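You operate a simulated robot arm through the tools that you are given. There is no shell and no other tool. Be economical: measure what you need, move in short steps, check, and stop when the job is done.

You run a simulated robot arm. Do the job below in one go: nothing can be reset, and whatever is moved stays where it is left.

## Task
Grease the link that the white card names and load the press.
Fine: lay it on the jar pad, bush end at the spout; one stroke of the jar pump, no more. Then on to the slide table, bush toward the ram, and slide it fully in. Leave the lever up, do not drop the link, mind your fingers.

It is judged by the outcome, as a careful person would: the job done as asked, and still so three seconds after it is handed in. It fails if anything else is knocked over, pushed out of place, dropped, spilled or broken.

## Robot
A 7-joint arm with a two-finger parallel gripper, fixed in place. Base frame: the origin is at the foot of the arm, x ahead of it, y to its left, z up. Lengths are in cm, angles in rad, forces in N, time in s.
Its first joint turns from -1.152 to 1.152 rad. Payload 2.6 kg.
Tool frame: the origin (TCP) lies between the finger pads and is the grasp point; the fingertips stand 3 cm ahead of it; z points along the fingers, y is the line along which they close. The gripper opens to 9.4 cm. The fingers are 2.8 cm wide and 1 cm thick; the gripper's body (5 by 9.6 cm) begins 5.5 cm behind the TCP.
Orientation is that of the tool frame in the base frame, as a unit quaternion [w, x, y, z]. With the fingers straight down and closing along the base's y, the tool's x points along the base's -x, its y along +y and its z along -z.

## Interface
- The arm moves only by the tool apply_moves. Its arguments are lists of equal length, an entry for each row: "hand": the closure, from 0 (fully open) to 1 (shut); "xyz": the shift along the tool's x, y, z in units of 500 mm (1.0 is 500 mm), a list of three; "turn": the turn, a rotation vector about the tool's x, y, z in units of 120 degrees (1.0 is 120 degrees), a list of three. In form: {"hand": [hand, ...], "xyz": [[tx, ty, tz], ...], "turn": [[wx, wy, wz], ...]}. A call has 1 to 20 rows; each row is the pose to reach, as a shift and turn from the pose commanded when the call began, along the tool's axes at that moment. A call with a number of a shift or a turn outside -1 to 1 is refused whole. Each row takes 0.2 s and may step no farther than 5 cm and 0.15 rad from the row before; otherwise, or with a gripper value out of range, the whole call is refused. Where a pose cannot be reached the arm comes as near as it can. A force on the tool above 90 N (or 10 N above the force at the start of the call, whichever is more), or a blocked arm, ends the call early, and 0.2 s more pass. Each finger travels about 7.2 cm/s and halts on what it meets, pressing with about 36 N; the grip force reading is that of the motor and also rises with nothing between the fingers. The clock runs only during rows and for 0.2 s after the last one: add rows that repeat a pose to give the fingers time. It gives the time, the measured TCP pose, the force on the tool (base axes), the opening and the grip force at its end, in the units of the frame above (readings bear some noise).
- Cameras (640 x 400 px; columns grow to the right, rows downward): "scene" is fixed at [4.75, 43.93, 57.34]; the picture's right is [-0.65, -0.76, 0.00], its down [-0.36, 0.31, -0.88] and it looks along [0.67, -0.58, -0.47] (base axes); focal length 238 px, centre (320, 200). "wrist" rides on the gripper at [7.6, 1.4, -10.2] in the tool frame; the picture's right is [-0.18, 0.98, 0.00], its down [-0.75, -0.14, -0.64] and it looks along [-0.63, -0.12, 0.77] (tool axes); focal length 243 px, centre (320, 200). There is no depth. A picture from a camera that has moved, and an enlarged one, comes with that camera's place and axes in the base frame and with its lens.
- grab_frame(camera): a new picture of that camera. No time passes.
- enlarge(camera, box): a new picture of the part [left, top, right, bottom] of that camera's present view, enlarged. No time passes.
- hand_in(): hands the job in; it is judged then, once.

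Go step by step. Nothing tells you positions but the pictures and the camera data: compare them with the known pose of the tool, close in by small moves and look again before you grip or let go. The budget is 120 turns and 68 pictures, counting those below and the enlarged ones. Unless the task says otherwise, let go and move clear before handing in, and close with one line.

The tools are called after "Request:" as name(argument=value, ...) on one line, values as JSON. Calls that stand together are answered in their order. apply_moves: Moves the arm, as the interface text tells. Its arguments: {"type":"object","properties":{"hand":{"type":"array","items":{"type":"number"}},"xyz":{"type":"array","items":{"type":"array","items":{"type":"number"}}},"turn":{"type":"array","items":{"type":"array","items":{"type":"number"}}}},"required":["hand","xyz","turn"]} The other tools are called the same way: grab_frame (camera) takes a picture; enlarge (camera, box) takes an enlarged picture of a part of a camera's view; hand_in () hands the job in.

At the start:

```text
time: 0.0
tool_pos: [28.01, -9.63, 44.68]
tcp_rot: [0.0, -0.001, 1.0, 0.0]
wrist_force: [1.0, -0.1, 0.7]
finger_gap: 9.41
finger_force: 0.1
```

scene: 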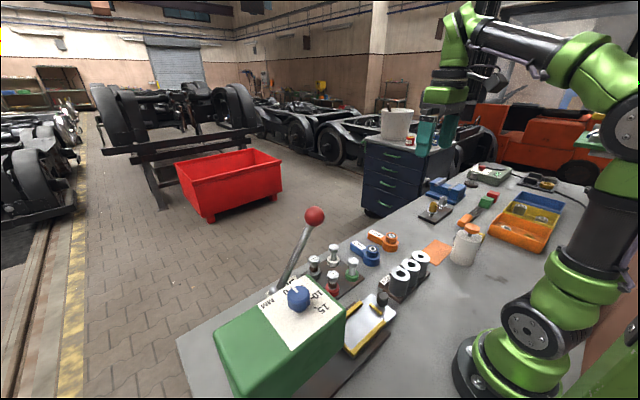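
wrist: 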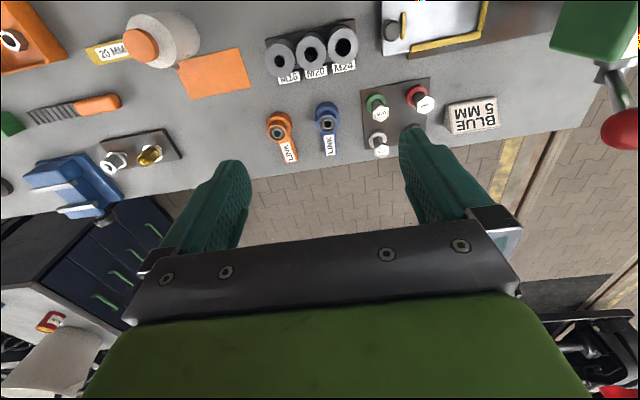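

I see a bench with two links (orange, blue), a press with a lever, a jar pump and a card that seems to read "BLUE 5 MM". I'll enlarge to get details.

Request:
enlarge(camera="wrist", box=[240, 60, 520, 180])

Request:
enlarge(camera="scene", box=[200, 200, 500, 390])

Request:
enlarge(camera="wrist", box=[0, 0, 280, 175])

```text
2.29 times, centred on (380, 120) of wrist
camera zoom: at [20.34, -8.09, 54.87], right [0.18, 0.98, 0.0], down [0.75, -0.14, 0.64], along [0.63, -0.12, -0.77], focal length 555 px, centre (183, 383)
```

zoom: 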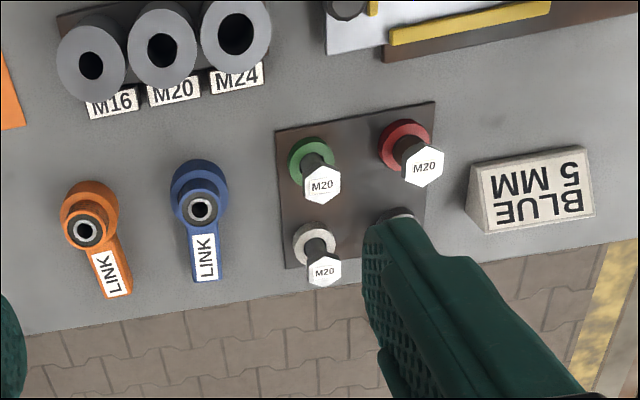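

```text
2.11 times, centred on (350, 295) of scene
camera zoom: at [4.75, 43.93, 57.34], right [-0.65, -0.76, 0.0], down [-0.36, 0.31, -0.88], along [0.67, -0.58, -0.47], focal length 501 px, centre (257, 0)
```

zoom: 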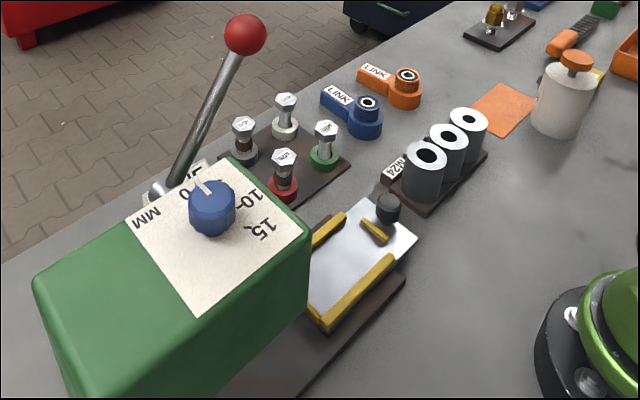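

```text
2.29 times, centred on (140, 88) of wrist
camera zoom: at [20.34, -8.09, 54.87], right [0.18, 0.98, 0.0], down [0.75, -0.14, 0.64], along [0.63, -0.12, -0.77], focal length 555 px, centre (731, 457)
```

zoom: 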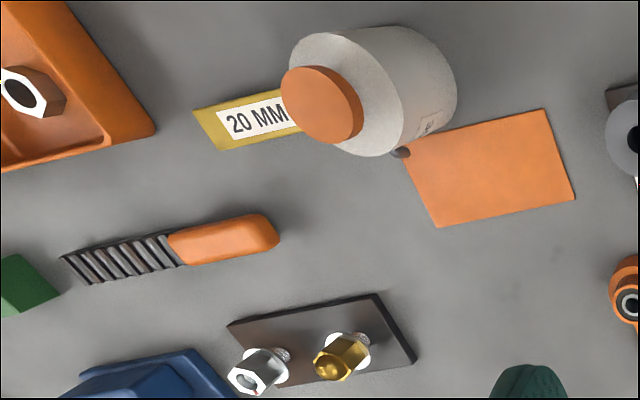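

The white card says BLUE, 5 MM, so the target is the blue link. My triangulation puts the bench nearer z≈-5 to 0 than -47.5, so I'll come down in cautious steps and check the scale.

Request:
apply_moves(hand=[0, 0, 0, 0, 0], xyz=[[0, 0, 0.06], [0, 0, 0.12], [0, 0, 0.18], [0, 0, 0.24], [0, 0, 0.3]], turn=[[0, 0, 0], [0, 0, 0], [0, 0, 0], [0, 0, 0], [0, 0, 0]])

Request:
grab_frame(camera="wrist")

Request:
grab_frame(camera="scene")

```text
time: 1.2
tool_pos: [28.01, -9.67, 29.63]
tcp_rot: [0.0, 0.0, 1.0, 0.0]
wrist_force: [0.2, -0.7, 0.4]
finger_gap: 9.41
finger_force: 0.0
```

```text
62 pictures are left
camera wrist: at [20.36, -8.09, 39.81], right [0.18, 0.98, 0.0], down [0.75, -0.14, 0.64], along [0.63, -0.12, -0.77], focal length 243 px, centre (320, 200)
```

wrist: 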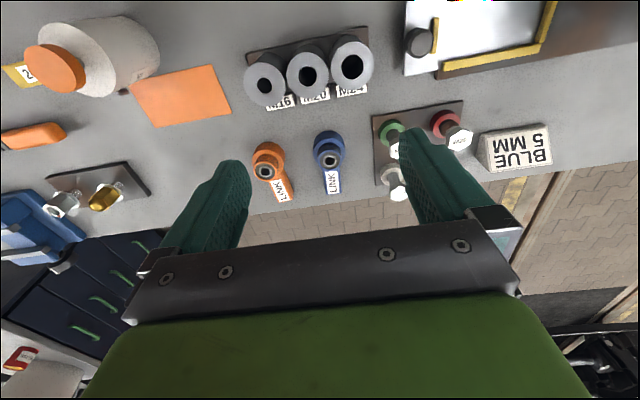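

```text
61 pictures are left
```

scene: 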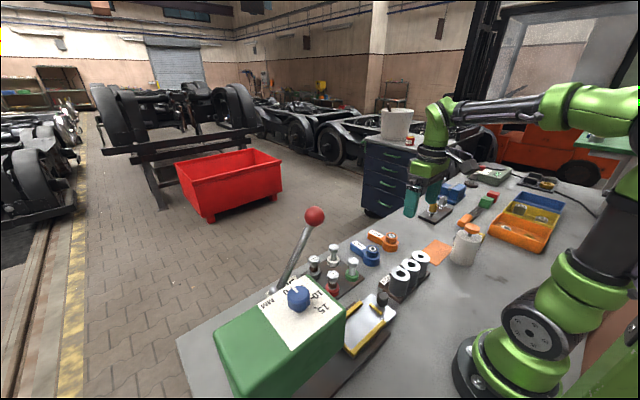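

The parallax between the two views confirms the bench at about z≈-5 (so -47.5 is in mm). Blue link's bush is near (43,-10.5); I'll go closer for a better look.

Request:
apply_moves(hand=[0, 0, 0, 0], xyz=[[-0.03, 0, 0.06], [-0.06, 0, 0.12], [-0.09, 0, 0.18], [-0.12, 0, 0.22]], turn=[[0, 0, 0], [0, 0, 0], [0, 0, 0], [0, 0, 0]])

Request:
enlarge(camera="wrist", box=[220, 60, 460, 210])

Request:
grab_frame(camera="wrist")

```text
time: 2.2
tool_pos: [34.12, -9.45, 18.75]
tcp_rot: [0.001, 0.0, 1.0, 0.0]
wrist_force: [0.4, 0.5, 0.4]
finger_gap: 9.38
finger_force: 0.1
```

```text
2.67 times, centred on (340, 135) of wrist
camera zoom: at [26.45, -7.91, 28.85], right [0.18, 0.98, 0.0], down [0.75, -0.14, 0.64], along [0.63, -0.12, -0.77], focal length 647 px, centre (267, 373)
```

zoom: 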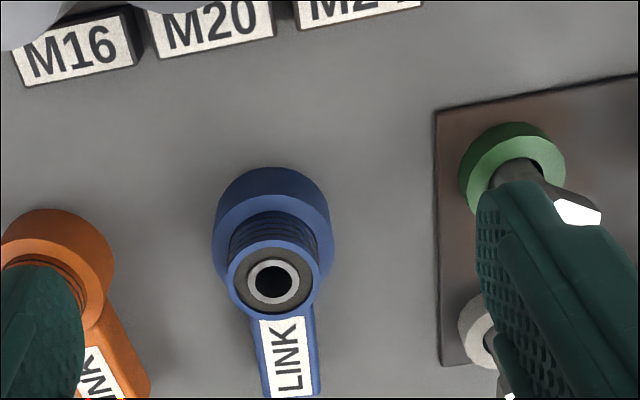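

```text
59 pictures are left
camera wrist: at [26.45, -7.91, 28.85], right [0.18, 0.98, 0.0], down [0.75, -0.14, 0.64], along [0.63, -0.12, -0.77], focal length 243 px, centre (320, 200)
```

wrist: 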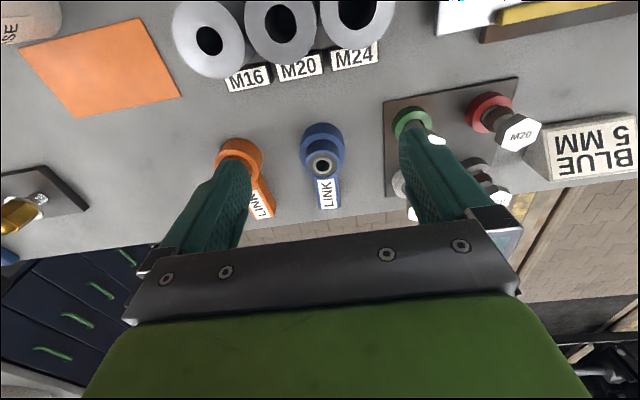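

The blue link's bush is about (41.7,-10.4), with its bar reaching out in +x. Now I'll look at the jar, pad, and slide table closely.

Request:
enlarge(camera="scene", box=[400, 200, 500, 280])

Request:
enlarge(camera="scene", box=[310, 220, 440, 370])

Request:
enlarge(camera="scene", box=[210, 200, 360, 320])

```text
5.00 times, centred on (450, 240) of scene
camera zoom: at [4.75, 43.93, 57.34], right [-0.65, -0.76, 0.0], down [-0.36, 0.31, -0.88], along [0.67, -0.58, -0.47], focal length 1190 px, centre (-330, 0)
```

zoom: 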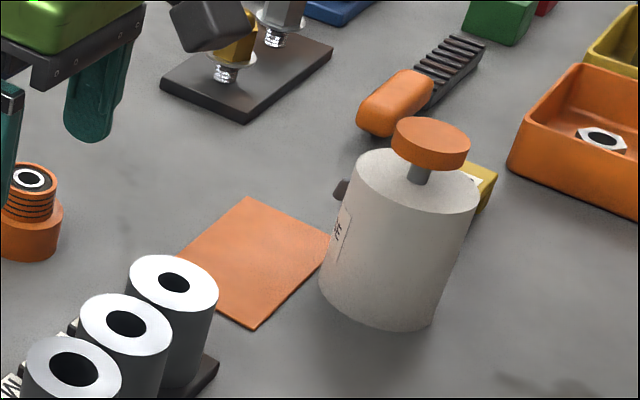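

```text
2.67 times, centred on (375, 295) of scene
camera zoom: at [4.75, 43.93, 57.34], right [-0.65, -0.76, 0.0], down [-0.36, 0.31, -0.88], along [0.67, -0.58, -0.47], focal length 635 px, centre (173, -53)
```

zoom: 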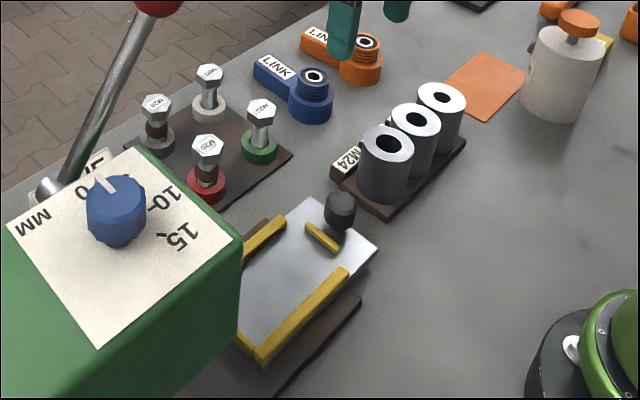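

```text
3.33 times, centred on (285, 260) of scene
camera zoom: at [4.75, 43.93, 57.34], right [-0.65, -0.76, 0.0], down [-0.36, 0.31, -0.88], along [0.67, -0.58, -0.47], focal length 793 px, centre (437, 0)
```

zoom: 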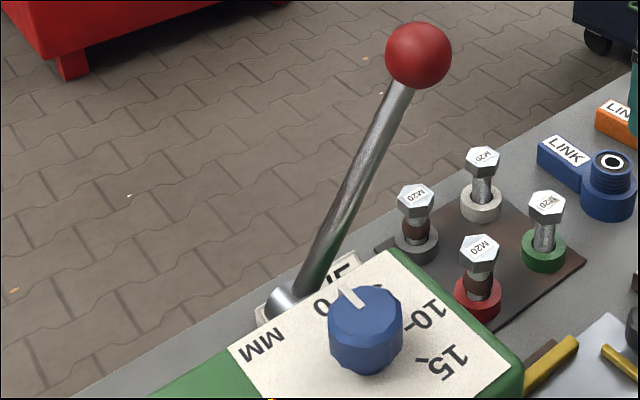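

The pad is roughly x 25.6–33.7, y -27…-42, with the jar at its -x side near the -y end. I'll move the wrist camera over it to see the spout and pump better.

Request:
apply_moves(hand=[0, 0, 0, 0, 0, 0], xyz=[[0.04, -0.05, -0.06], [0.1, -0.1, -0.12], [0.16, -0.16, -0.18], [0.22, -0.23, -0.18], [0.27, -0.3, -0.18], [0.32, -0.36, -0.18]], turn=[[0, 0, 0], [0, 0, 0], [0, 0, 0], [0, 0, 0], [0, 0, 0], [0, 0, 0]])

Request:
grab_frame(camera="wrist")

```text
refused: row 3 steps farther than a row can; nothing moved
```

```text
55 pictures are left
camera wrist: at [26.45, -7.91, 28.85], right [0.18, 0.98, 0.0], down [0.75, -0.14, 0.64], along [0.63, -0.12, -0.77], focal length 243 px, centre (320, 200)
```

wrist: 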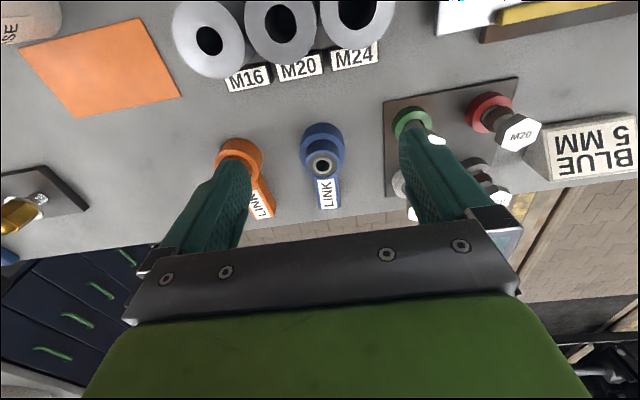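

The call was refused for step size; I'll use smaller steps.

Request:
apply_moves(hand=[0, 0, 0, 0, 0, 0, 0, 0], xyz=[[0.04, -0.04, -0.05], [0.08, -0.08, -0.1], [0.12, -0.12, -0.15], [0.16, -0.17, -0.18], [0.2, -0.22, -0.18], [0.25, -0.27, -0.18], [0.29, -0.32, -0.18], [0.32, -0.37, -0.18]], turn=[[0, 0, 0], [0, 0, 0], [0, 0, 0], [0, 0, 0], [0, 0, 0], [0, 0, 0], [0, 0, 0], [0, 0, 0]])

Request:
grab_frame(camera="wrist")

```text
time: 4.0
tool_pos: [18.13, -27.9, 27.65]
tcp_rot: [0.0, -0.001, 1.0, 0.0]
wrist_force: [0.2, -0.1, 0.1]
finger_gap: 9.4
finger_force: 0.0
```

```text
54 pictures are left
camera wrist: at [10.41, -26.45, 37.88], right [0.18, 0.98, 0.0], down [0.75, -0.14, 0.64], along [0.63, -0.12, -0.77], focal length 243 px, centre (320, 200)
```

wrist: 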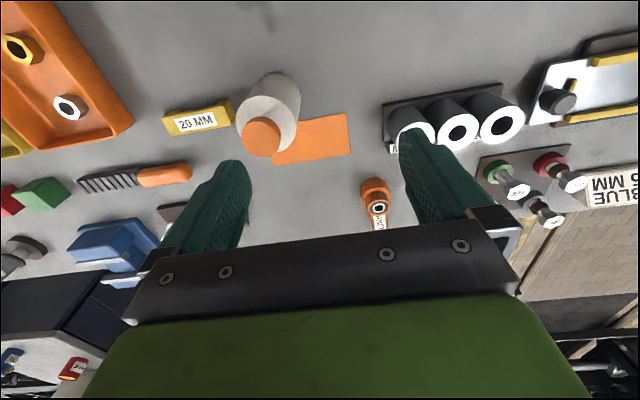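

Request:
enlarge(camera="wrist", box=[220, 60, 380, 180])

```text
3.33 times, centred on (300, 120) of wrist
camera zoom: at [10.41, -26.45, 37.88], right [0.18, 0.98, 0.0], down [0.75, -0.14, 0.64], along [0.63, -0.12, -0.77], focal length 809 px, centre (387, 467)
```

zoom: 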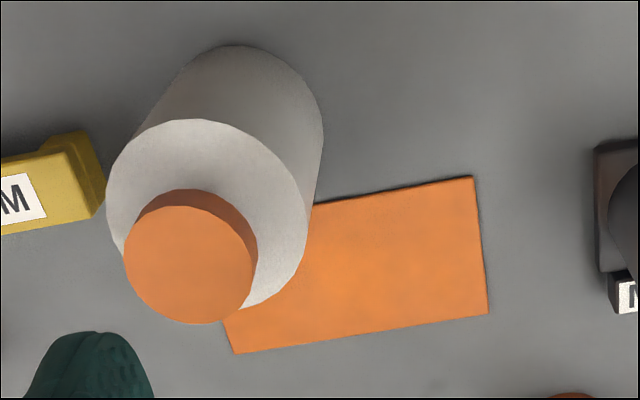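

Jar cap is around (22,-36), top z≈10.6; spout juts toward +x over the pad (x 26.4–34.7, y -25…-40.5). So on the pad the link lies along y with the bush at the -y end. Next I go above the blue link's bar and test the reach.

Request:
apply_moves(hand=[0.3, 0.3, 0.3, 0.3, 0.3, 0.3, 0.3, 0.3, 0.3], xyz=[[-0.065, 0.04, 0.03], [-0.13, 0.08, 0.06], [-0.195, 0.13, 0.09], [-0.26, 0.17, 0.12], [-0.325, 0.22, 0.16], [-0.39, 0.26, 0.19], [-0.45, 0.3, 0.23], [-0.52, 0.345, 0.26], [-0.52, 0.345, 0.26]], turn=[[0, 0, 0], [0, 0, 0], [0, 0, 0], [0, 0, 0], [0, 0, 0], [0, 0, 0], [0, 0, 0], [0, 0, 0], [0, 0, 0]])

Request:
grab_frame(camera="wrist")

Request:
enlarge(camera="scene", box=[330, 190, 450, 270])

```text
time: 6.0
tool_pos: [44.18, -10.89, 14.76]
tcp_rot: [0.0, 0.0, 1.0, -0.001]
wrist_force: [0.4, 0.0, 0.0]
finger_gap: 6.59
finger_force: 0.2
```

```text
52 pictures are left
camera wrist: at [36.54, -9.41, 24.91], right [0.18, 0.98, 0.0], down [0.75, -0.14, 0.64], along [0.63, -0.12, -0.77], focal length 243 px, centre (320, 200)
```

wrist: 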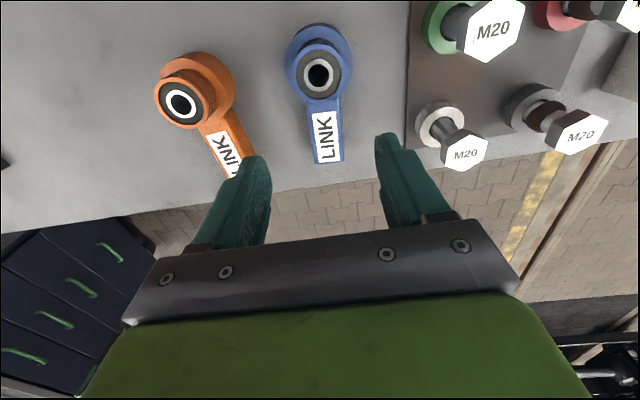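

```text
5.00 times, centred on (390, 230) of scene
camera zoom: at [4.75, 43.93, 57.34], right [-0.65, -0.76, 0.0], down [-0.36, 0.31, -0.88], along [0.67, -0.58, -0.47], focal length 1190 px, centre (-30, 50)
```

zoom: 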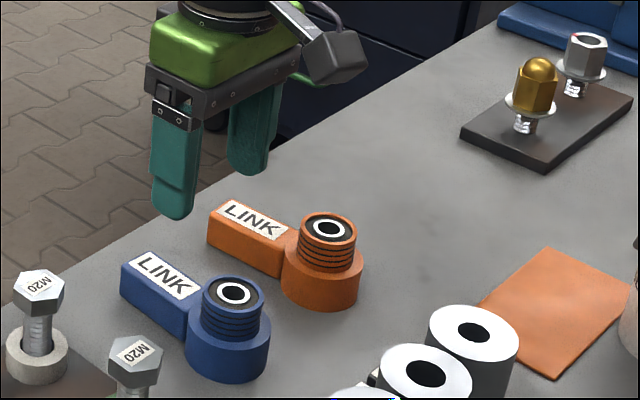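

The link is clear now: bush centre ~(41.2,-10.4), bar from x≈44 to 52 about 3 tall and 3.5 wide. I'll descend over the bar near x≈46.

Request:
apply_moves(hand=[0.3, 0.3, 0.3, 0.3], xyz=[[-0.02, 0, 0.08], [-0.04, 0, 0.16], [-0.04, 0, 0.23], [-0.04, 0, 0.23]], turn=[[0, 0, 0], [0, 0, 0], [0, 0, 0], [0, 0, 0]])

Request:
grab_frame(camera="wrist")

Request:
enlarge(camera="scene", box=[330, 190, 450, 270])

```text
time: 7.0
tool_pos: [46.14, -10.75, 3.26]
tcp_rot: [0.001, 0.0, 1.0, 0.0]
wrist_force: [0.7, 0.1, 0.4]
finger_gap: 6.56
finger_force: 0.0
```

```text
50 pictures are left
camera wrist: at [38.41, -9.29, 13.43], right [0.18, 0.98, 0.0], down [0.75, -0.14, 0.64], along [0.63, -0.12, -0.77], focal length 243 px, centre (320, 200)
```

wrist: 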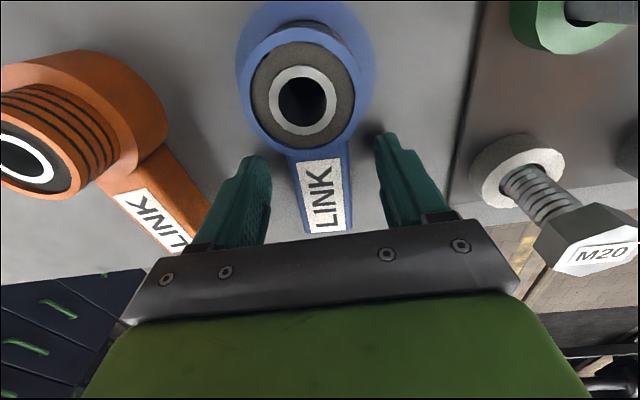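

```text
5.00 times, centred on (390, 230) of scene
camera zoom: at [4.75, 43.93, 57.34], right [-0.65, -0.76, 0.0], down [-0.36, 0.31, -0.88], along [0.67, -0.58, -0.47], focal length 1190 px, centre (-30, 50)
```

zoom: 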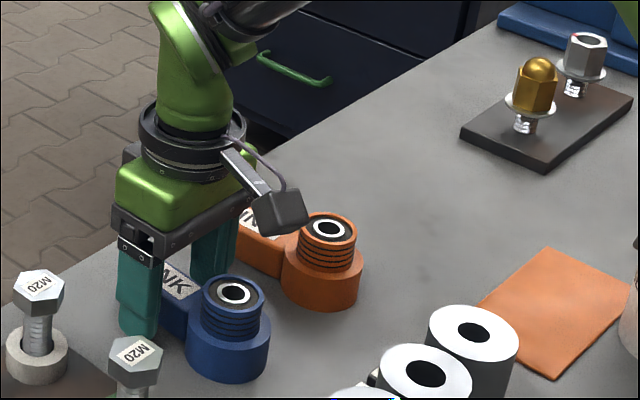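

Reach is fine here and the fingers straddle the bar. I'll lower to z≈-1.2 and look before closing.

Request:
apply_moves(hand=[0.3, 0.3, 0.3], xyz=[[0, 0, 0.045], [0, 0, 0.089], [0, 0, 0.089]], turn=[[0, 0, 0], [0, 0, 0], [0, 0, 0]])

Request:
enlarge(camera="scene", box=[330, 190, 450, 270])

Request:
grab_frame(camera="wrist")

```text
time: 7.4
tool_pos: [46.14, -10.8, 3.07]
tcp_rot: [0.003, 0.005, 1.0, 0.0]
wrist_force: [-2.6, 2.3, 8.1]
finger_gap: 6.51
finger_force: 0.1
stopped in row 1: the force on the tool passed its limit (the readings are from after the stop); the commanded pose is now the measured one
```

```text
5.00 times, centred on (390, 230) of scene
camera zoom: at [4.75, 43.93, 57.34], right [-0.65, -0.76, 0.0], down [-0.36, 0.31, -0.88], along [0.67, -0.58, -0.47], focal length 1190 px, centre (-30, 50)
```

zoom: 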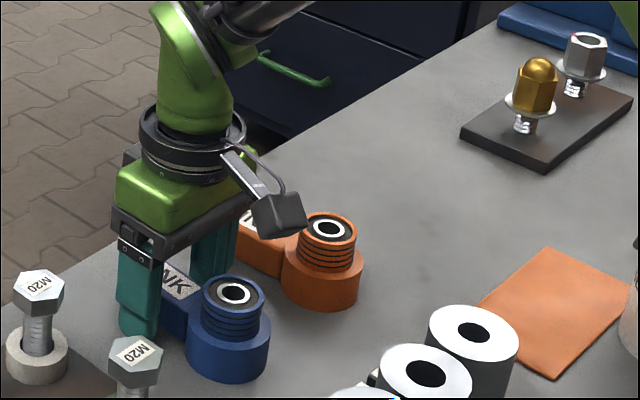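

```text
47 pictures are left
camera wrist: at [38.47, -9.31, 13.16], right [0.19, 0.98, 0.0], down [0.75, -0.15, 0.65], along [0.63, -0.12, -0.76], focal length 243 px, centre (320, 200)
```

wrist: 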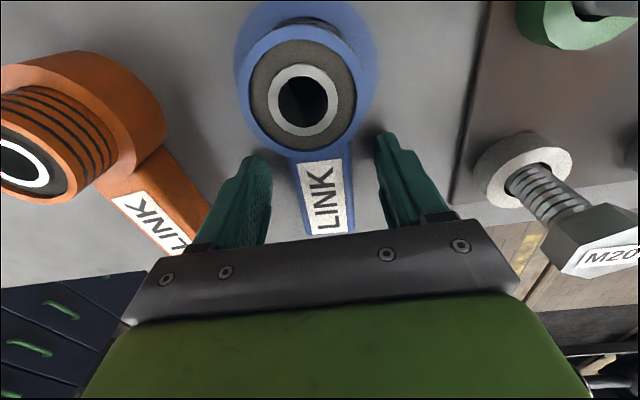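

The contact shows the bench is actually at about z≈-0.5 (re-triangulating pad and link agrees, i.e. pad x 25–32.3, y -39…-25; bush top z≈4.4; jar cap top z≈13). The fingers are already at the right height, so I'll close on the bar.

Request:
apply_moves(hand=[0.5, 0.7, 0.9, 1, 1], xyz=[[0, 0, 0], [0, 0, 0], [0, 0, 0], [0, 0, 0], [0, 0, 0]], turn=[[0, 0, 0], [0, 0, 0], [0, 0, 0], [0, 0, 0], [0, 0, 0]])

Request:
grab_frame(camera="wrist")

```text
time: 8.6
tool_pos: [46.19, -10.86, 3.08]
tcp_rot: [0.003, 0.004, 1.0, 0.0]
wrist_force: [1.4, -0.4, 12.1]
finger_gap: 3.64
finger_force: 36.1
```

```text
46 pictures are left
camera wrist: at [38.49, -9.34, 13.15], right [0.19, 0.98, 0.0], down [0.75, -0.15, 0.65], along [0.63, -0.12, -0.76], focal length 243 px, centre (320, 200)
```

wrist: 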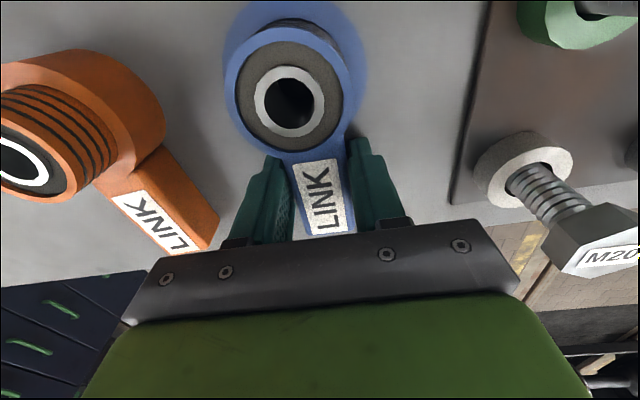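

Gripped (3.6 cm bar). Lift gently and check.

Request:
apply_moves(hand=[1, 1, 1, 1], xyz=[[0, 0, -0.02], [0, 0, -0.06], [0, 0, -0.12], [0, 0, -0.18]], turn=[[0, 0, 0], [0, 0, 0], [0, 0, 0], [0, 0, 0]])

Request:
enlarge(camera="scene", box=[330, 160, 450, 260])

Request:
grab_frame(camera="wrist")

```text
time: 9.6
tool_pos: [46.18, -10.77, 11.98]
tcp_rot: [0.002, 0.003, 1.0, 0.0]
wrist_force: [-0.9, 0.7, -6.2]
finger_gap: 3.63
finger_force: 36.8
```

```text
4.00 times, centred on (390, 210) of scene
camera zoom: at [4.75, 43.93, 57.34], right [-0.65, -0.76, 0.0], down [-0.36, 0.31, -0.88], along [0.67, -0.58, -0.47], focal length 952 px, centre (40, 160)
```

zoom: 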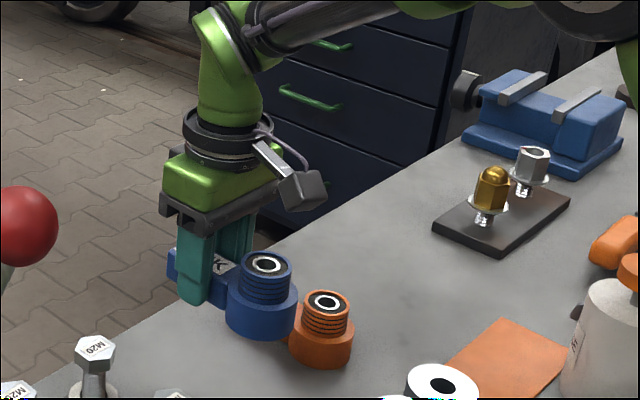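

```text
44 pictures are left
camera wrist: at [38.41, -9.26, 22.14], right [0.19, 0.98, 0.0], down [0.75, -0.15, 0.64], along [0.63, -0.12, -0.76], focal length 243 px, centre (320, 200)
```

wrist: 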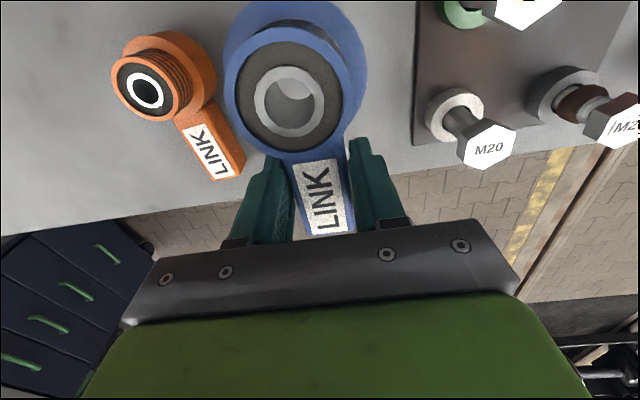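

Lifted cleanly, link level (about 6 N). Now swing it a quarter turn so the bush points to -y while moving toward the pad.

Request:
apply_moves(hand=[1, 1, 1, 1, 1, 1, 1, 1, 1, 1, 1, 1], xyz=[[0.02, -0.01, -0.03], [0.05, -0.03, -0.06], [0.08, -0.05, -0.06], [0.11, -0.08, -0.06], [0.14, -0.11, -0.06], [0.17, -0.14, -0.06], [0.2, -0.17, -0.06], [0.23, -0.2, -0.06], [0.26, -0.22, -0.06], [0.29, -0.24, -0.06], [0.324, -0.26, -0.06], [0.324, -0.26, -0.06]], turn=[[0, 0, -0.068], [0, 0, -0.136], [0, 0, -0.204], [0, 0, -0.272], [0, 0, -0.34], [0, 0, -0.408], [0, 0, -0.476], [0, 0, -0.544], [0, 0, -0.612], [0, 0, -0.68], [0, 0, -0.748], [0, 0, -0.75]])

Request:
grab_frame(camera="wrist")

Request:
grab_frame(camera="scene")

```text
time: 12.2
tool_pos: [29.76, -23.71, 14.85]
tcp_rot: [0.002, -0.705, 0.709, -0.001]
wrist_force: [-0.9, -0.3, -6.9]
finger_gap: 3.61
finger_force: 36.4
```

```text
43 pictures are left
camera wrist: at [28.22, -31.31, 25.05], right [-0.98, 0.19, 0.0], down [0.14, 0.75, 0.64], along [0.12, 0.63, -0.77], focal length 243 px, centre (320, 200)
```

wrist: 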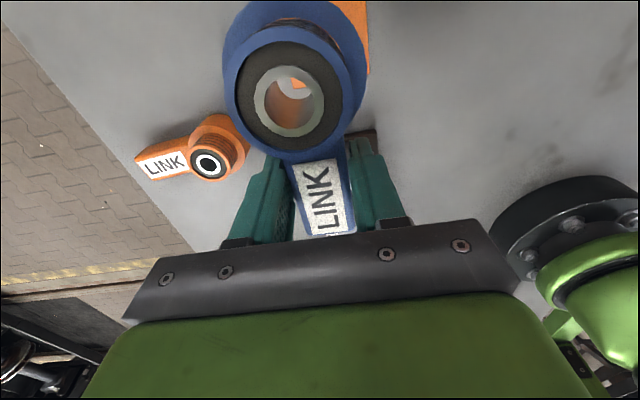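

```text
42 pictures are left
```

scene: 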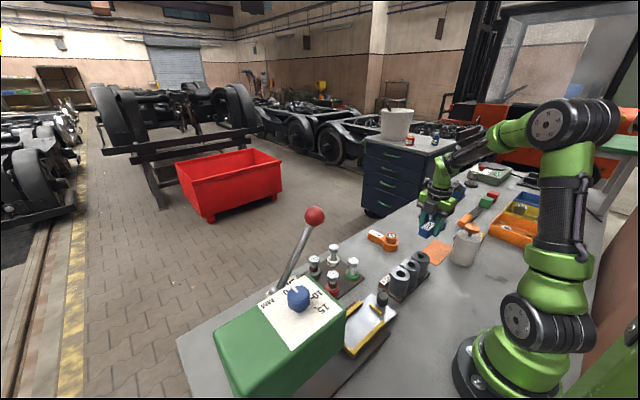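

Rotation is exact. Next over the pad at (29.2,-30.4), partway down, then look.

Request:
apply_moves(hand=[1, 1, 1, 1, 1], xyz=[[0.07, 0.01, 0], [0.134, 0.011, 0], [0.134, 0.011, 0.06], [0.134, 0.011, 0.12], [0.134, 0.011, 0.15]], turn=[[0, 0, 0], [0, 0, 0], [0, 0, 0], [0, 0, 0], [0, 0, 0]])

Request:
enlarge(camera="scene", box=[390, 180, 510, 280])

Request:
grab_frame(camera="wrist")

```text
time: 13.4
tool_pos: [29.07, -30.39, 7.27]
tcp_rot: [0.001, -0.704, 0.71, -0.001]
wrist_force: [0.1, 0.2, -6.0]
finger_gap: 3.62
finger_force: 35.6
```

```text
4.00 times, centred on (450, 230) of scene
camera zoom: at [4.75, 43.93, 57.34], right [-0.65, -0.76, 0.0], down [-0.36, 0.31, -0.88], along [0.67, -0.58, -0.47], focal length 952 px, centre (-200, 80)
```

zoom: 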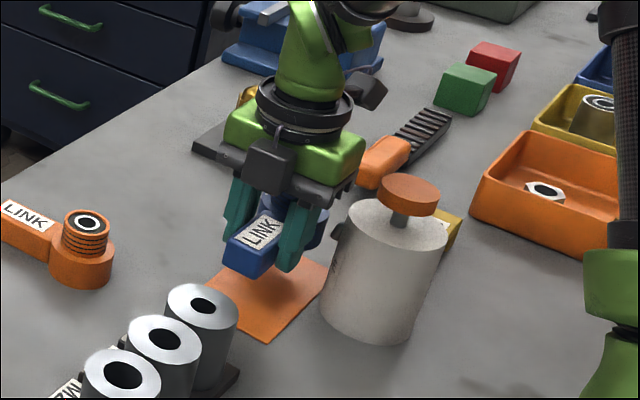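

```text
40 pictures are left
camera wrist: at [27.58, -37.96, 17.41], right [-0.98, 0.19, 0.0], down [0.14, 0.75, 0.64], along [0.13, 0.63, -0.77], focal length 243 px, centre (320, 200)
```

wrist: 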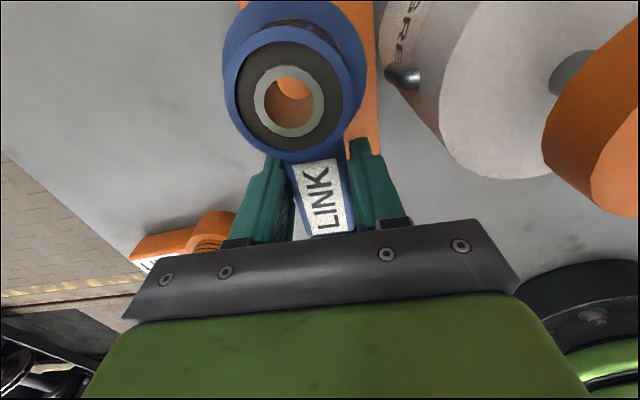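

The bush is in line with the spout (spout tip ≈(25.3,-35), z≈6). I'll nudge slightly toward it and lower.

Request:
apply_moves(hand=[1, 1, 1, 1], xyz=[[-0.004, 0.005, 0.02], [-0.004, 0.005, 0.045], [-0.004, 0.005, 0.07], [-0.004, 0.005, 0.072]], turn=[[0, 0, 0], [0, 0, 0], [0, 0, 0], [0, 0, 0]])

Request:
enlarge(camera="scene", box=[390, 190, 500, 280])

```text
time: 14.4
tool_pos: [28.98, -30.2, 3.81]
tcp_rot: [0.001, -0.705, 0.71, -0.001]
wrist_force: [-0.8, -0.1, -5.0]
finger_gap: 3.64
finger_force: 36.0
```

```text
4.44 times, centred on (445, 235) of scene
camera zoom: at [4.75, 43.93, 57.34], right [-0.65, -0.76, 0.0], down [-0.36, 0.31, -0.88], along [0.67, -0.58, -0.47], focal length 1058 px, centre (-236, 44)
```

zoom: 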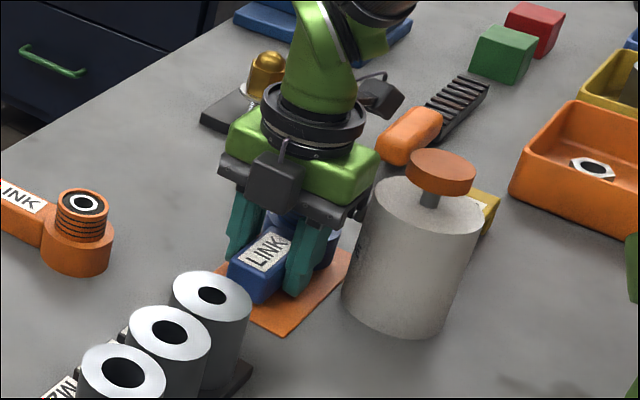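

Still about half a centimetre up; lowering slowly until the link's weight comes off.

Request:
apply_moves(hand=[1, 1, 1], xyz=[[0, 0, 0.003], [0, 0, 0.006], [0, 0, 0.009]], turn=[[0, 0, 0], [0, 0, 0], [0, 0, 0]])

```text
time: 15.2
tool_pos: [29.03, -30.24, 3.35]
tcp_rot: [0.001, -0.704, 0.71, -0.002]
wrist_force: [0.5, -0.2, -1.3]
finger_gap: 3.61
finger_force: 36.1
```

Request:
apply_moves(hand=[1, 0.75, 0.72, 0.72], xyz=[[0, 0, 0.002], [0, 0, 0.002], [0, 0, 0.002], [0, 0, 0.002]], turn=[[0, 0, 0], [0, 0, 0], [0, 0, 0], [0, 0, 0]])

Request:
grab_frame(camera="wrist")

```text
time: 16.2
tool_pos: [28.99, -30.1, 3.27]
tcp_rot: [0.002, -0.704, 0.71, -0.002]
wrist_force: [-8.9, 9.4, 38.3]
finger_gap: 3.64
finger_force: 35.6
```

```text
38 pictures are left
camera wrist: at [27.43, -37.74, 13.49], right [-0.98, 0.19, -0.01], down [0.14, 0.75, 0.64], along [0.13, 0.63, -0.77], focal length 243 px, centre (320, 200)
```

wrist: 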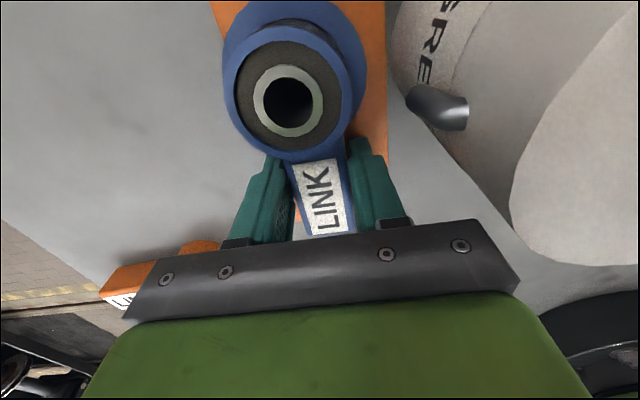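

Request:
apply_moves(hand=[0.72, 0.6, 0.5, 0.45, 0.45], xyz=[[0, 0, -0.002], [0, 0, -0.002], [0, 0, -0.002], [0, 0, -0.002], [0, 0, -0.002]], turn=[[0, 0, 0], [0, 0, 0], [0, 0, 0], [0, 0, 0], [0, 0, 0]])

Request:
grab_frame(camera="wrist")

```text
time: 17.4
tool_pos: [28.9, -30.23, 3.28]
tcp_rot: [0.001, -0.704, 0.71, -0.002]
wrist_force: [11.5, 0.9, 12.3]
finger_gap: 4.47
finger_force: 0.0
```

```text
37 pictures are left
camera wrist: at [27.47, -37.77, 13.5], right [-0.98, 0.19, -0.01], down [0.14, 0.75, 0.64], along [0.13, 0.63, -0.77], focal length 243 px, centre (320, 200)
```

wrist: 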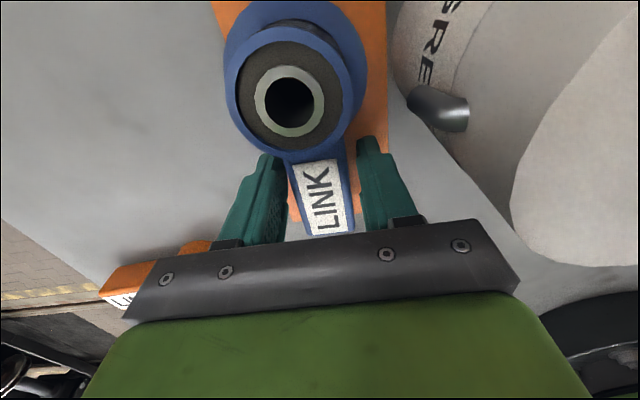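

Released; now rise straight up.

Request:
apply_moves(hand=[0.45, 0.4, 0.4, 0.4, 0.4, 0.4], xyz=[[0, 0, -0.006], [0, 0, -0.02], [0, 0, -0.08], [0, 0, -0.16], [0, 0, -0.24], [0, 0, -0.3]], turn=[[0, 0, 0], [0, 0, 0], [0, 0, 0], [0, 0, 0], [0, 0, 0], [0, 0, 0]])

Request:
grab_frame(camera="wrist")

Request:
enlarge(camera="scene", box=[390, 190, 500, 280])

```text
time: 18.8
tool_pos: [28.93, -29.79, 18.31]
tcp_rot: [0.001, -0.705, 0.709, 0.0]
wrist_force: [1.0, 0.5, -0.3]
finger_gap: 5.6
finger_force: 0.0
```

```text
36 pictures are left
camera wrist: at [27.36, -37.5, 28.52], right [-0.98, 0.19, 0.0], down [0.14, 0.75, 0.64], along [0.13, 0.63, -0.77], focal length 243 px, centre (320, 200)
```

wrist: 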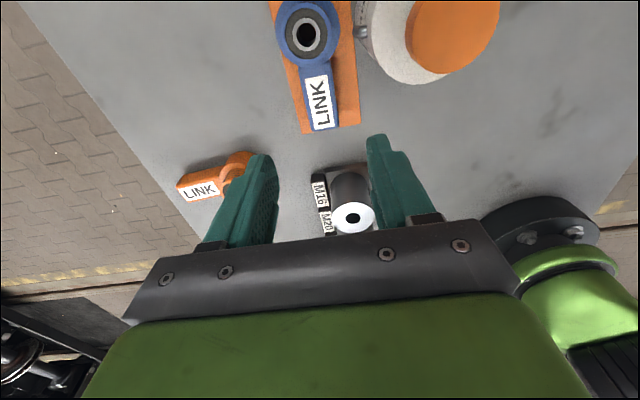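

```text
4.44 times, centred on (445, 235) of scene
camera zoom: at [4.75, 43.93, 57.34], right [-0.65, -0.76, 0.0], down [-0.36, 0.31, -0.88], along [0.67, -0.58, -0.47], focal length 1058 px, centre (-236, 44)
```

zoom: 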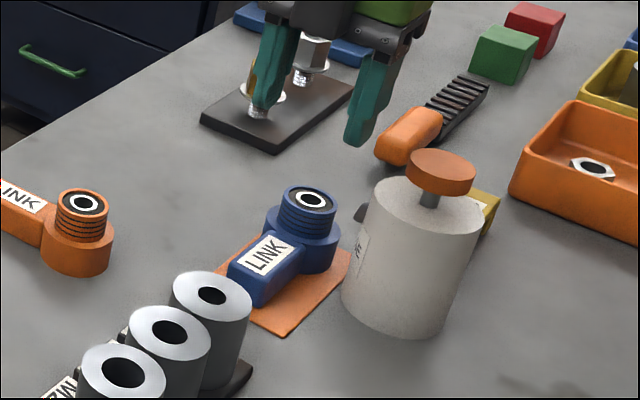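

The link lies on the pad with the bush in line with the spout, but it's ~0.7 cm outward of the pad's centre line. I'll re-grip the bar a little farther toward the tail and ease it 0.8 cm nearer the spout.

Request:
apply_moves(hand=[0.4, 0.4, 0.4, 0.4, 0.4, 0.6, 0.8, 1, 1], xyz=[[-0.018, 0, 0.08], [-0.018, 0, 0.16], [-0.018, 0, 0.24], [-0.018, 0, 0.296], [-0.018, 0, 0.296], [-0.018, 0, 0.296], [-0.018, 0, 0.296], [-0.018, 0, 0.296], [-0.018, 0, 0.296]], turn=[[0, 0, 0], [0, 0, 0], [0, 0, 0], [0, 0, 0], [0, 0, 0], [0, 0, 0], [0, 0, 0], [0, 0, 0], [0, 0, 0]])

```text
time: 20.8
tool_pos: [29.13, -29.25, 3.6]
tcp_rot: [0.003, -0.705, 0.709, -0.001]
wrist_force: [0.6, 0.5, 0.2]
finger_gap: 3.6
finger_force: 36.2
```

Request:
apply_moves(hand=[1, 1, 1, 1, 1], xyz=[[0, 0, -0.008], [0, 0.006, -0.01], [0, 0.012, -0.01], [0, 0.017, -0.01], [0, 0.017, -0.01]], turn=[[0, 0, 0], [0, 0, 0], [0, 0, 0], [0, 0, 0], [0, 0, 0]])

Request:
grab_frame(camera="wrist")

```text
time: 22.0
tool_pos: [28.13, -29.2, 4.03]
tcp_rot: [0.001, -0.705, 0.71, -0.001]
wrist_force: [-0.3, -0.2, -5.1]
finger_gap: 3.62
finger_force: 36.2
```

```text
34 pictures are left
camera wrist: at [26.65, -36.84, 14.2], right [-0.98, 0.19, 0.0], down [0.14, 0.75, 0.64], along [0.13, 0.63, -0.77], focal length 243 px, centre (320, 200)
```

wrist: 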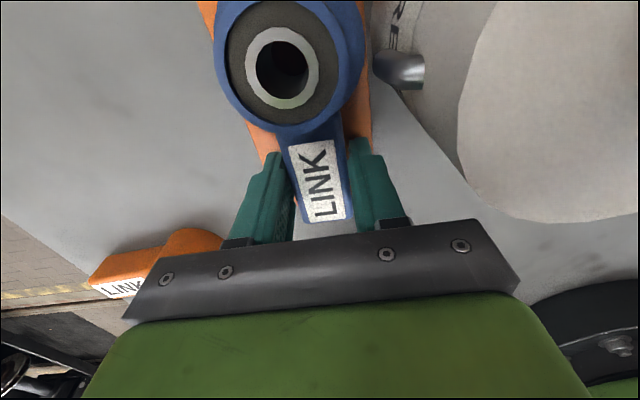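

Bush is now at ~(28.3,-35.2), centred on the pad and right by the spout. Lower and release.

Request:
apply_moves(hand=[1, 1, 1, 0.7, 0.55, 0.45, 0.45], xyz=[[0, 0, 0.004], [0, 0, 0.008], [0, 0, 0.011], [0, 0, 0.011], [0, 0, 0.01], [0, 0, 0.009], [0, 0, 0.009]], turn=[[0, 0, 0], [0, 0, 0], [0, 0, 0], [0, 0, 0], [0, 0, 0], [0, 0, 0], [0, 0, 0]])

```text
time: 23.6
tool_pos: [28.12, -29.19, 3.53]
tcp_rot: [0.001, -0.703, 0.711, -0.002]
wrist_force: [-0.5, -0.1, -0.8]
finger_gap: 5.17
finger_force: 0.0
```

Released. Rise, close the fingers and go above the pump cap at (20.9,-34.9).

Request:
apply_moves(hand=[0.45, 0.45, 0.45, 0.45, 0.7, 1, 1, 1], xyz=[[0, 0, -0.08], [0, 0, -0.17], [0, 0, -0.26], [0, 0, -0.36], [0.035, 0.045, -0.36], [0.07, 0.09, -0.36], [0.114, 0.144, -0.36], [0.114, 0.144, -0.36]], turn=[[0, 0, 0], [0, 0, 0], [0, 0, 0], [0, 0, 0], [0, 0, 0], [0, 0, 0], [0, 0, 0], [0, 0, 0]])

Request:
grab_frame(camera="wrist")

Request:
enlarge(camera="scene", box=[390, 170, 510, 280])

```text
time: 25.4
tool_pos: [20.92, -34.9, 21.53]
tcp_rot: [0.002, -0.704, 0.71, -0.001]
wrist_force: [0.5, 0.3, 0.5]
finger_gap: 0.0
finger_force: 32.8
```

```text
33 pictures are left
camera wrist: at [19.44, -42.5, 31.71], right [-0.98, 0.19, 0.0], down [0.14, 0.75, 0.64], along [0.13, 0.63, -0.77], focal length 243 px, centre (320, 200)
```

wrist: 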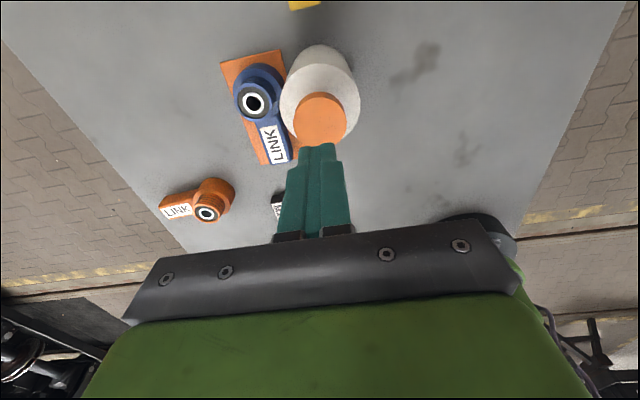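

```text
3.64 times, centred on (450, 225) of scene
camera zoom: at [4.75, 43.93, 57.34], right [-0.65, -0.76, 0.0], down [-0.36, 0.31, -0.88], along [0.67, -0.58, -0.47], focal length 866 px, centre (-153, 109)
```

zoom: 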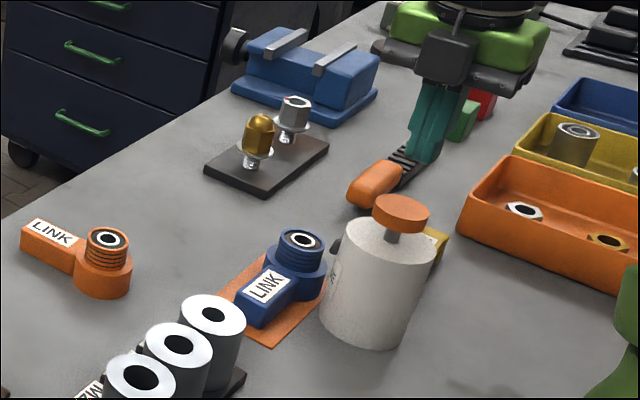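

The closed fingertips are right above the cap. Lower to just above it.

Request:
apply_moves(hand=[1, 1], xyz=[[0, 0, 0.05], [0.002, 0, 0.09]], turn=[[0, 0, 0], [0, 0, 0]])

Request:
enlarge(camera="scene", box=[420, 180, 510, 280])

Request:
grab_frame(camera="wrist")

```text
time: 26.0
tool_pos: [20.94, -35.08, 17.03]
tcp_rot: [0.001, -0.705, 0.71, -0.001]
wrist_force: [-0.2, 0.0, 0.6]
finger_gap: 0.01
finger_force: 32.6
```

```text
4.00 times, centred on (465, 230) of scene
camera zoom: at [4.75, 43.93, 57.34], right [-0.65, -0.76, 0.0], down [-0.36, 0.31, -0.88], along [0.67, -0.58, -0.47], focal length 952 px, centre (-260, 80)
```

zoom: 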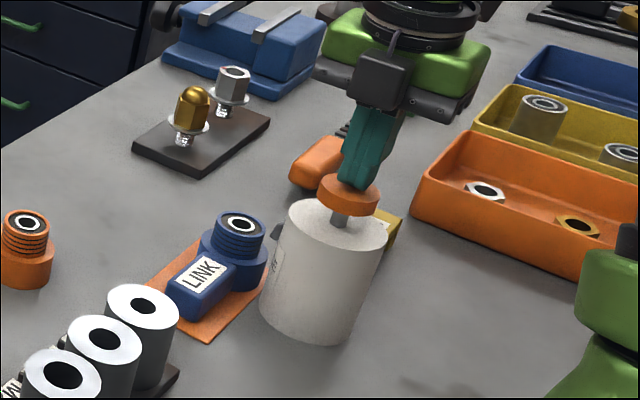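

```text
30 pictures are left
camera wrist: at [19.35, -42.61, 27.17], right [-0.98, 0.19, 0.0], down [0.14, 0.75, 0.64], along [0.13, 0.63, -0.77], focal length 243 px, centre (320, 200)
```

wrist: 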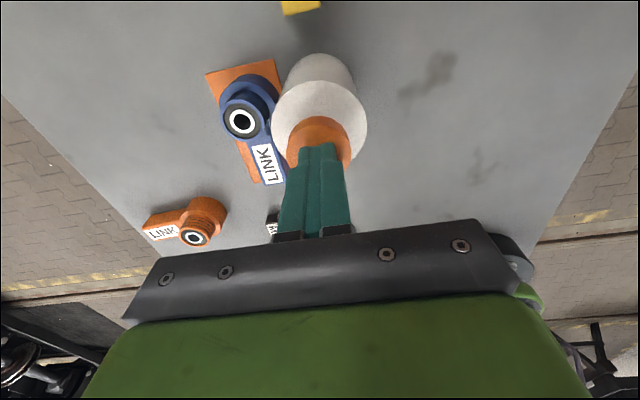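

Tips are about 1 cm over the cap. Now one continuous press downward.

Request:
apply_moves(hand=[1, 1, 1, 1, 1, 1, 1], xyz=[[0, 0, 0.012], [0, 0, 0.02], [0, 0, 0.028], [0, 0, 0.036], [0, 0, 0.044], [0, 0, 0.052], [0, 0, 0.06]], turn=[[0, 0, 0], [0, 0, 0], [0, 0, 0], [0, 0, 0], [0, 0, 0], [0, 0, 0], [0, 0, 0]])

Request:
enlarge(camera="scene", box=[420, 180, 510, 280])

```text
time: 27.6
tool_pos: [20.89, -35.16, 14.66]
tcp_rot: [0.001, -0.702, 0.712, -0.005]
wrist_force: [-18.4, 28.3, 76.5]
finger_gap: 0.01
finger_force: 32.5
```

```text
4.00 times, centred on (465, 230) of scene
camera zoom: at [4.73, 43.96, 57.31], right [-0.65, -0.76, 0.0], down [-0.36, 0.31, -0.88], along [0.67, -0.58, -0.47], focal length 952 px, centre (-260, 80)
```

zoom: 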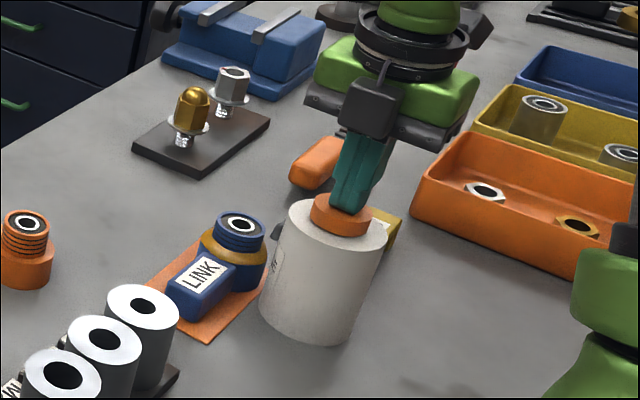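

The cap bottomed and grease appeared on the blue link's bush. Lift straight off now, no second press.

Request:
apply_moves(hand=[1, 1, 1, 1, 1], xyz=[[0, 0, -0.02], [0, 0, -0.06], [0, 0, -0.11], [0, 0, -0.16], [0, 0, -0.16]], turn=[[0, 0, 0], [0, 0, 0], [0, 0, 0], [0, 0, 0], [0, 0, 0]])

Request:
grab_frame(camera="scene")

Request:
enlarge(camera="scene", box=[320, 270, 420, 360])

```text
time: 28.8
tool_pos: [20.74, -35.03, 22.1]
tcp_rot: [0.001, -0.705, 0.709, -0.001]
wrist_force: [0.2, 0.4, 0.7]
finger_gap: 0.0
finger_force: 33.2
```

```text
28 pictures are left
```

scene: 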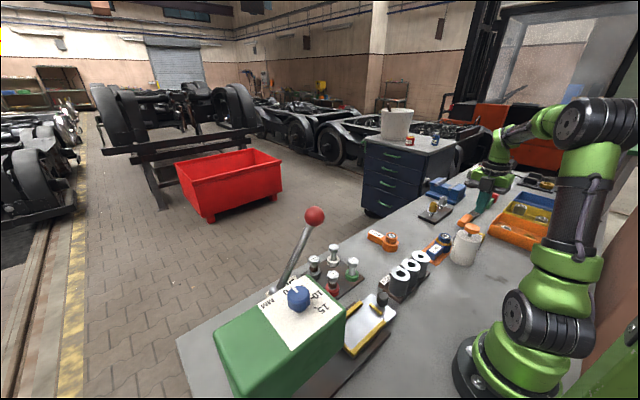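

```text
4.44 times, centred on (370, 315) of scene
camera zoom: at [4.75, 43.93, 57.34], right [-0.65, -0.76, 0.0], down [-0.36, 0.31, -0.88], along [0.67, -0.58, -0.47], focal length 1058 px, centre (98, -311)
```

zoom: 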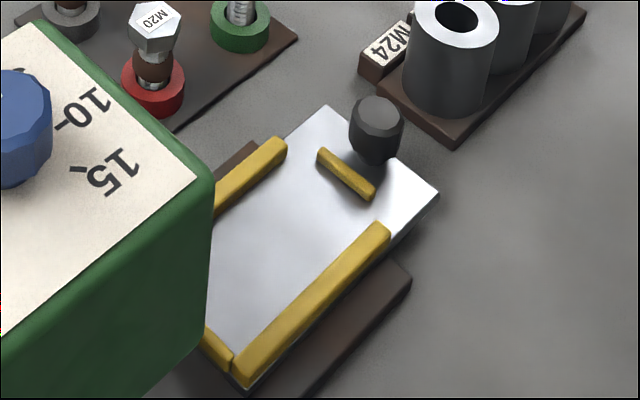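

One stroke done and the pump cap is back up. Next I'll look at the slide table from this orientation (camera facing +y) to measure the nest.

Request:
apply_moves(hand=[1, 0.7, 0.4, 0.4, 0.4, 0.4, 0.4], xyz=[[-0.07, -0.02, -0.01], [-0.14, -0.05, -0.02], [-0.21, -0.08, -0.03], [-0.29, -0.1, -0.03], [-0.36, -0.13, -0.03], [-0.43, -0.15, -0.03], [-0.5, -0.18, -0.03]], turn=[[0, 0, 0], [0, 0, 0], [0, 0, 0], [0, 0, 0], [0, 0, 0], [0, 0, 0], [0, 0, 0]])

Request:
grab_frame(camera="wrist")

```text
time: 30.4
tool_pos: [29.99, -10.02, 23.6]
tcp_rot: [0.001, -0.704, 0.71, -0.002]
wrist_force: [-0.4, 1.0, 0.1]
finger_gap: 5.63
finger_force: 0.1
```

```text
26 pictures are left
camera wrist: at [28.51, -17.68, 33.83], right [-0.98, 0.19, 0.0], down [0.15, 0.75, 0.64], along [0.13, 0.63, -0.77], focal length 243 px, centre (320, 200)
```

wrist: 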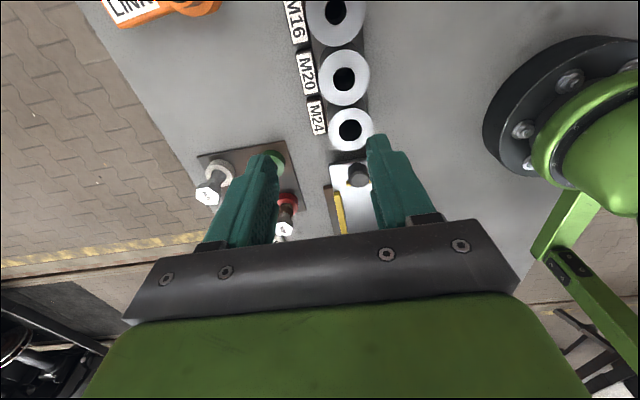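

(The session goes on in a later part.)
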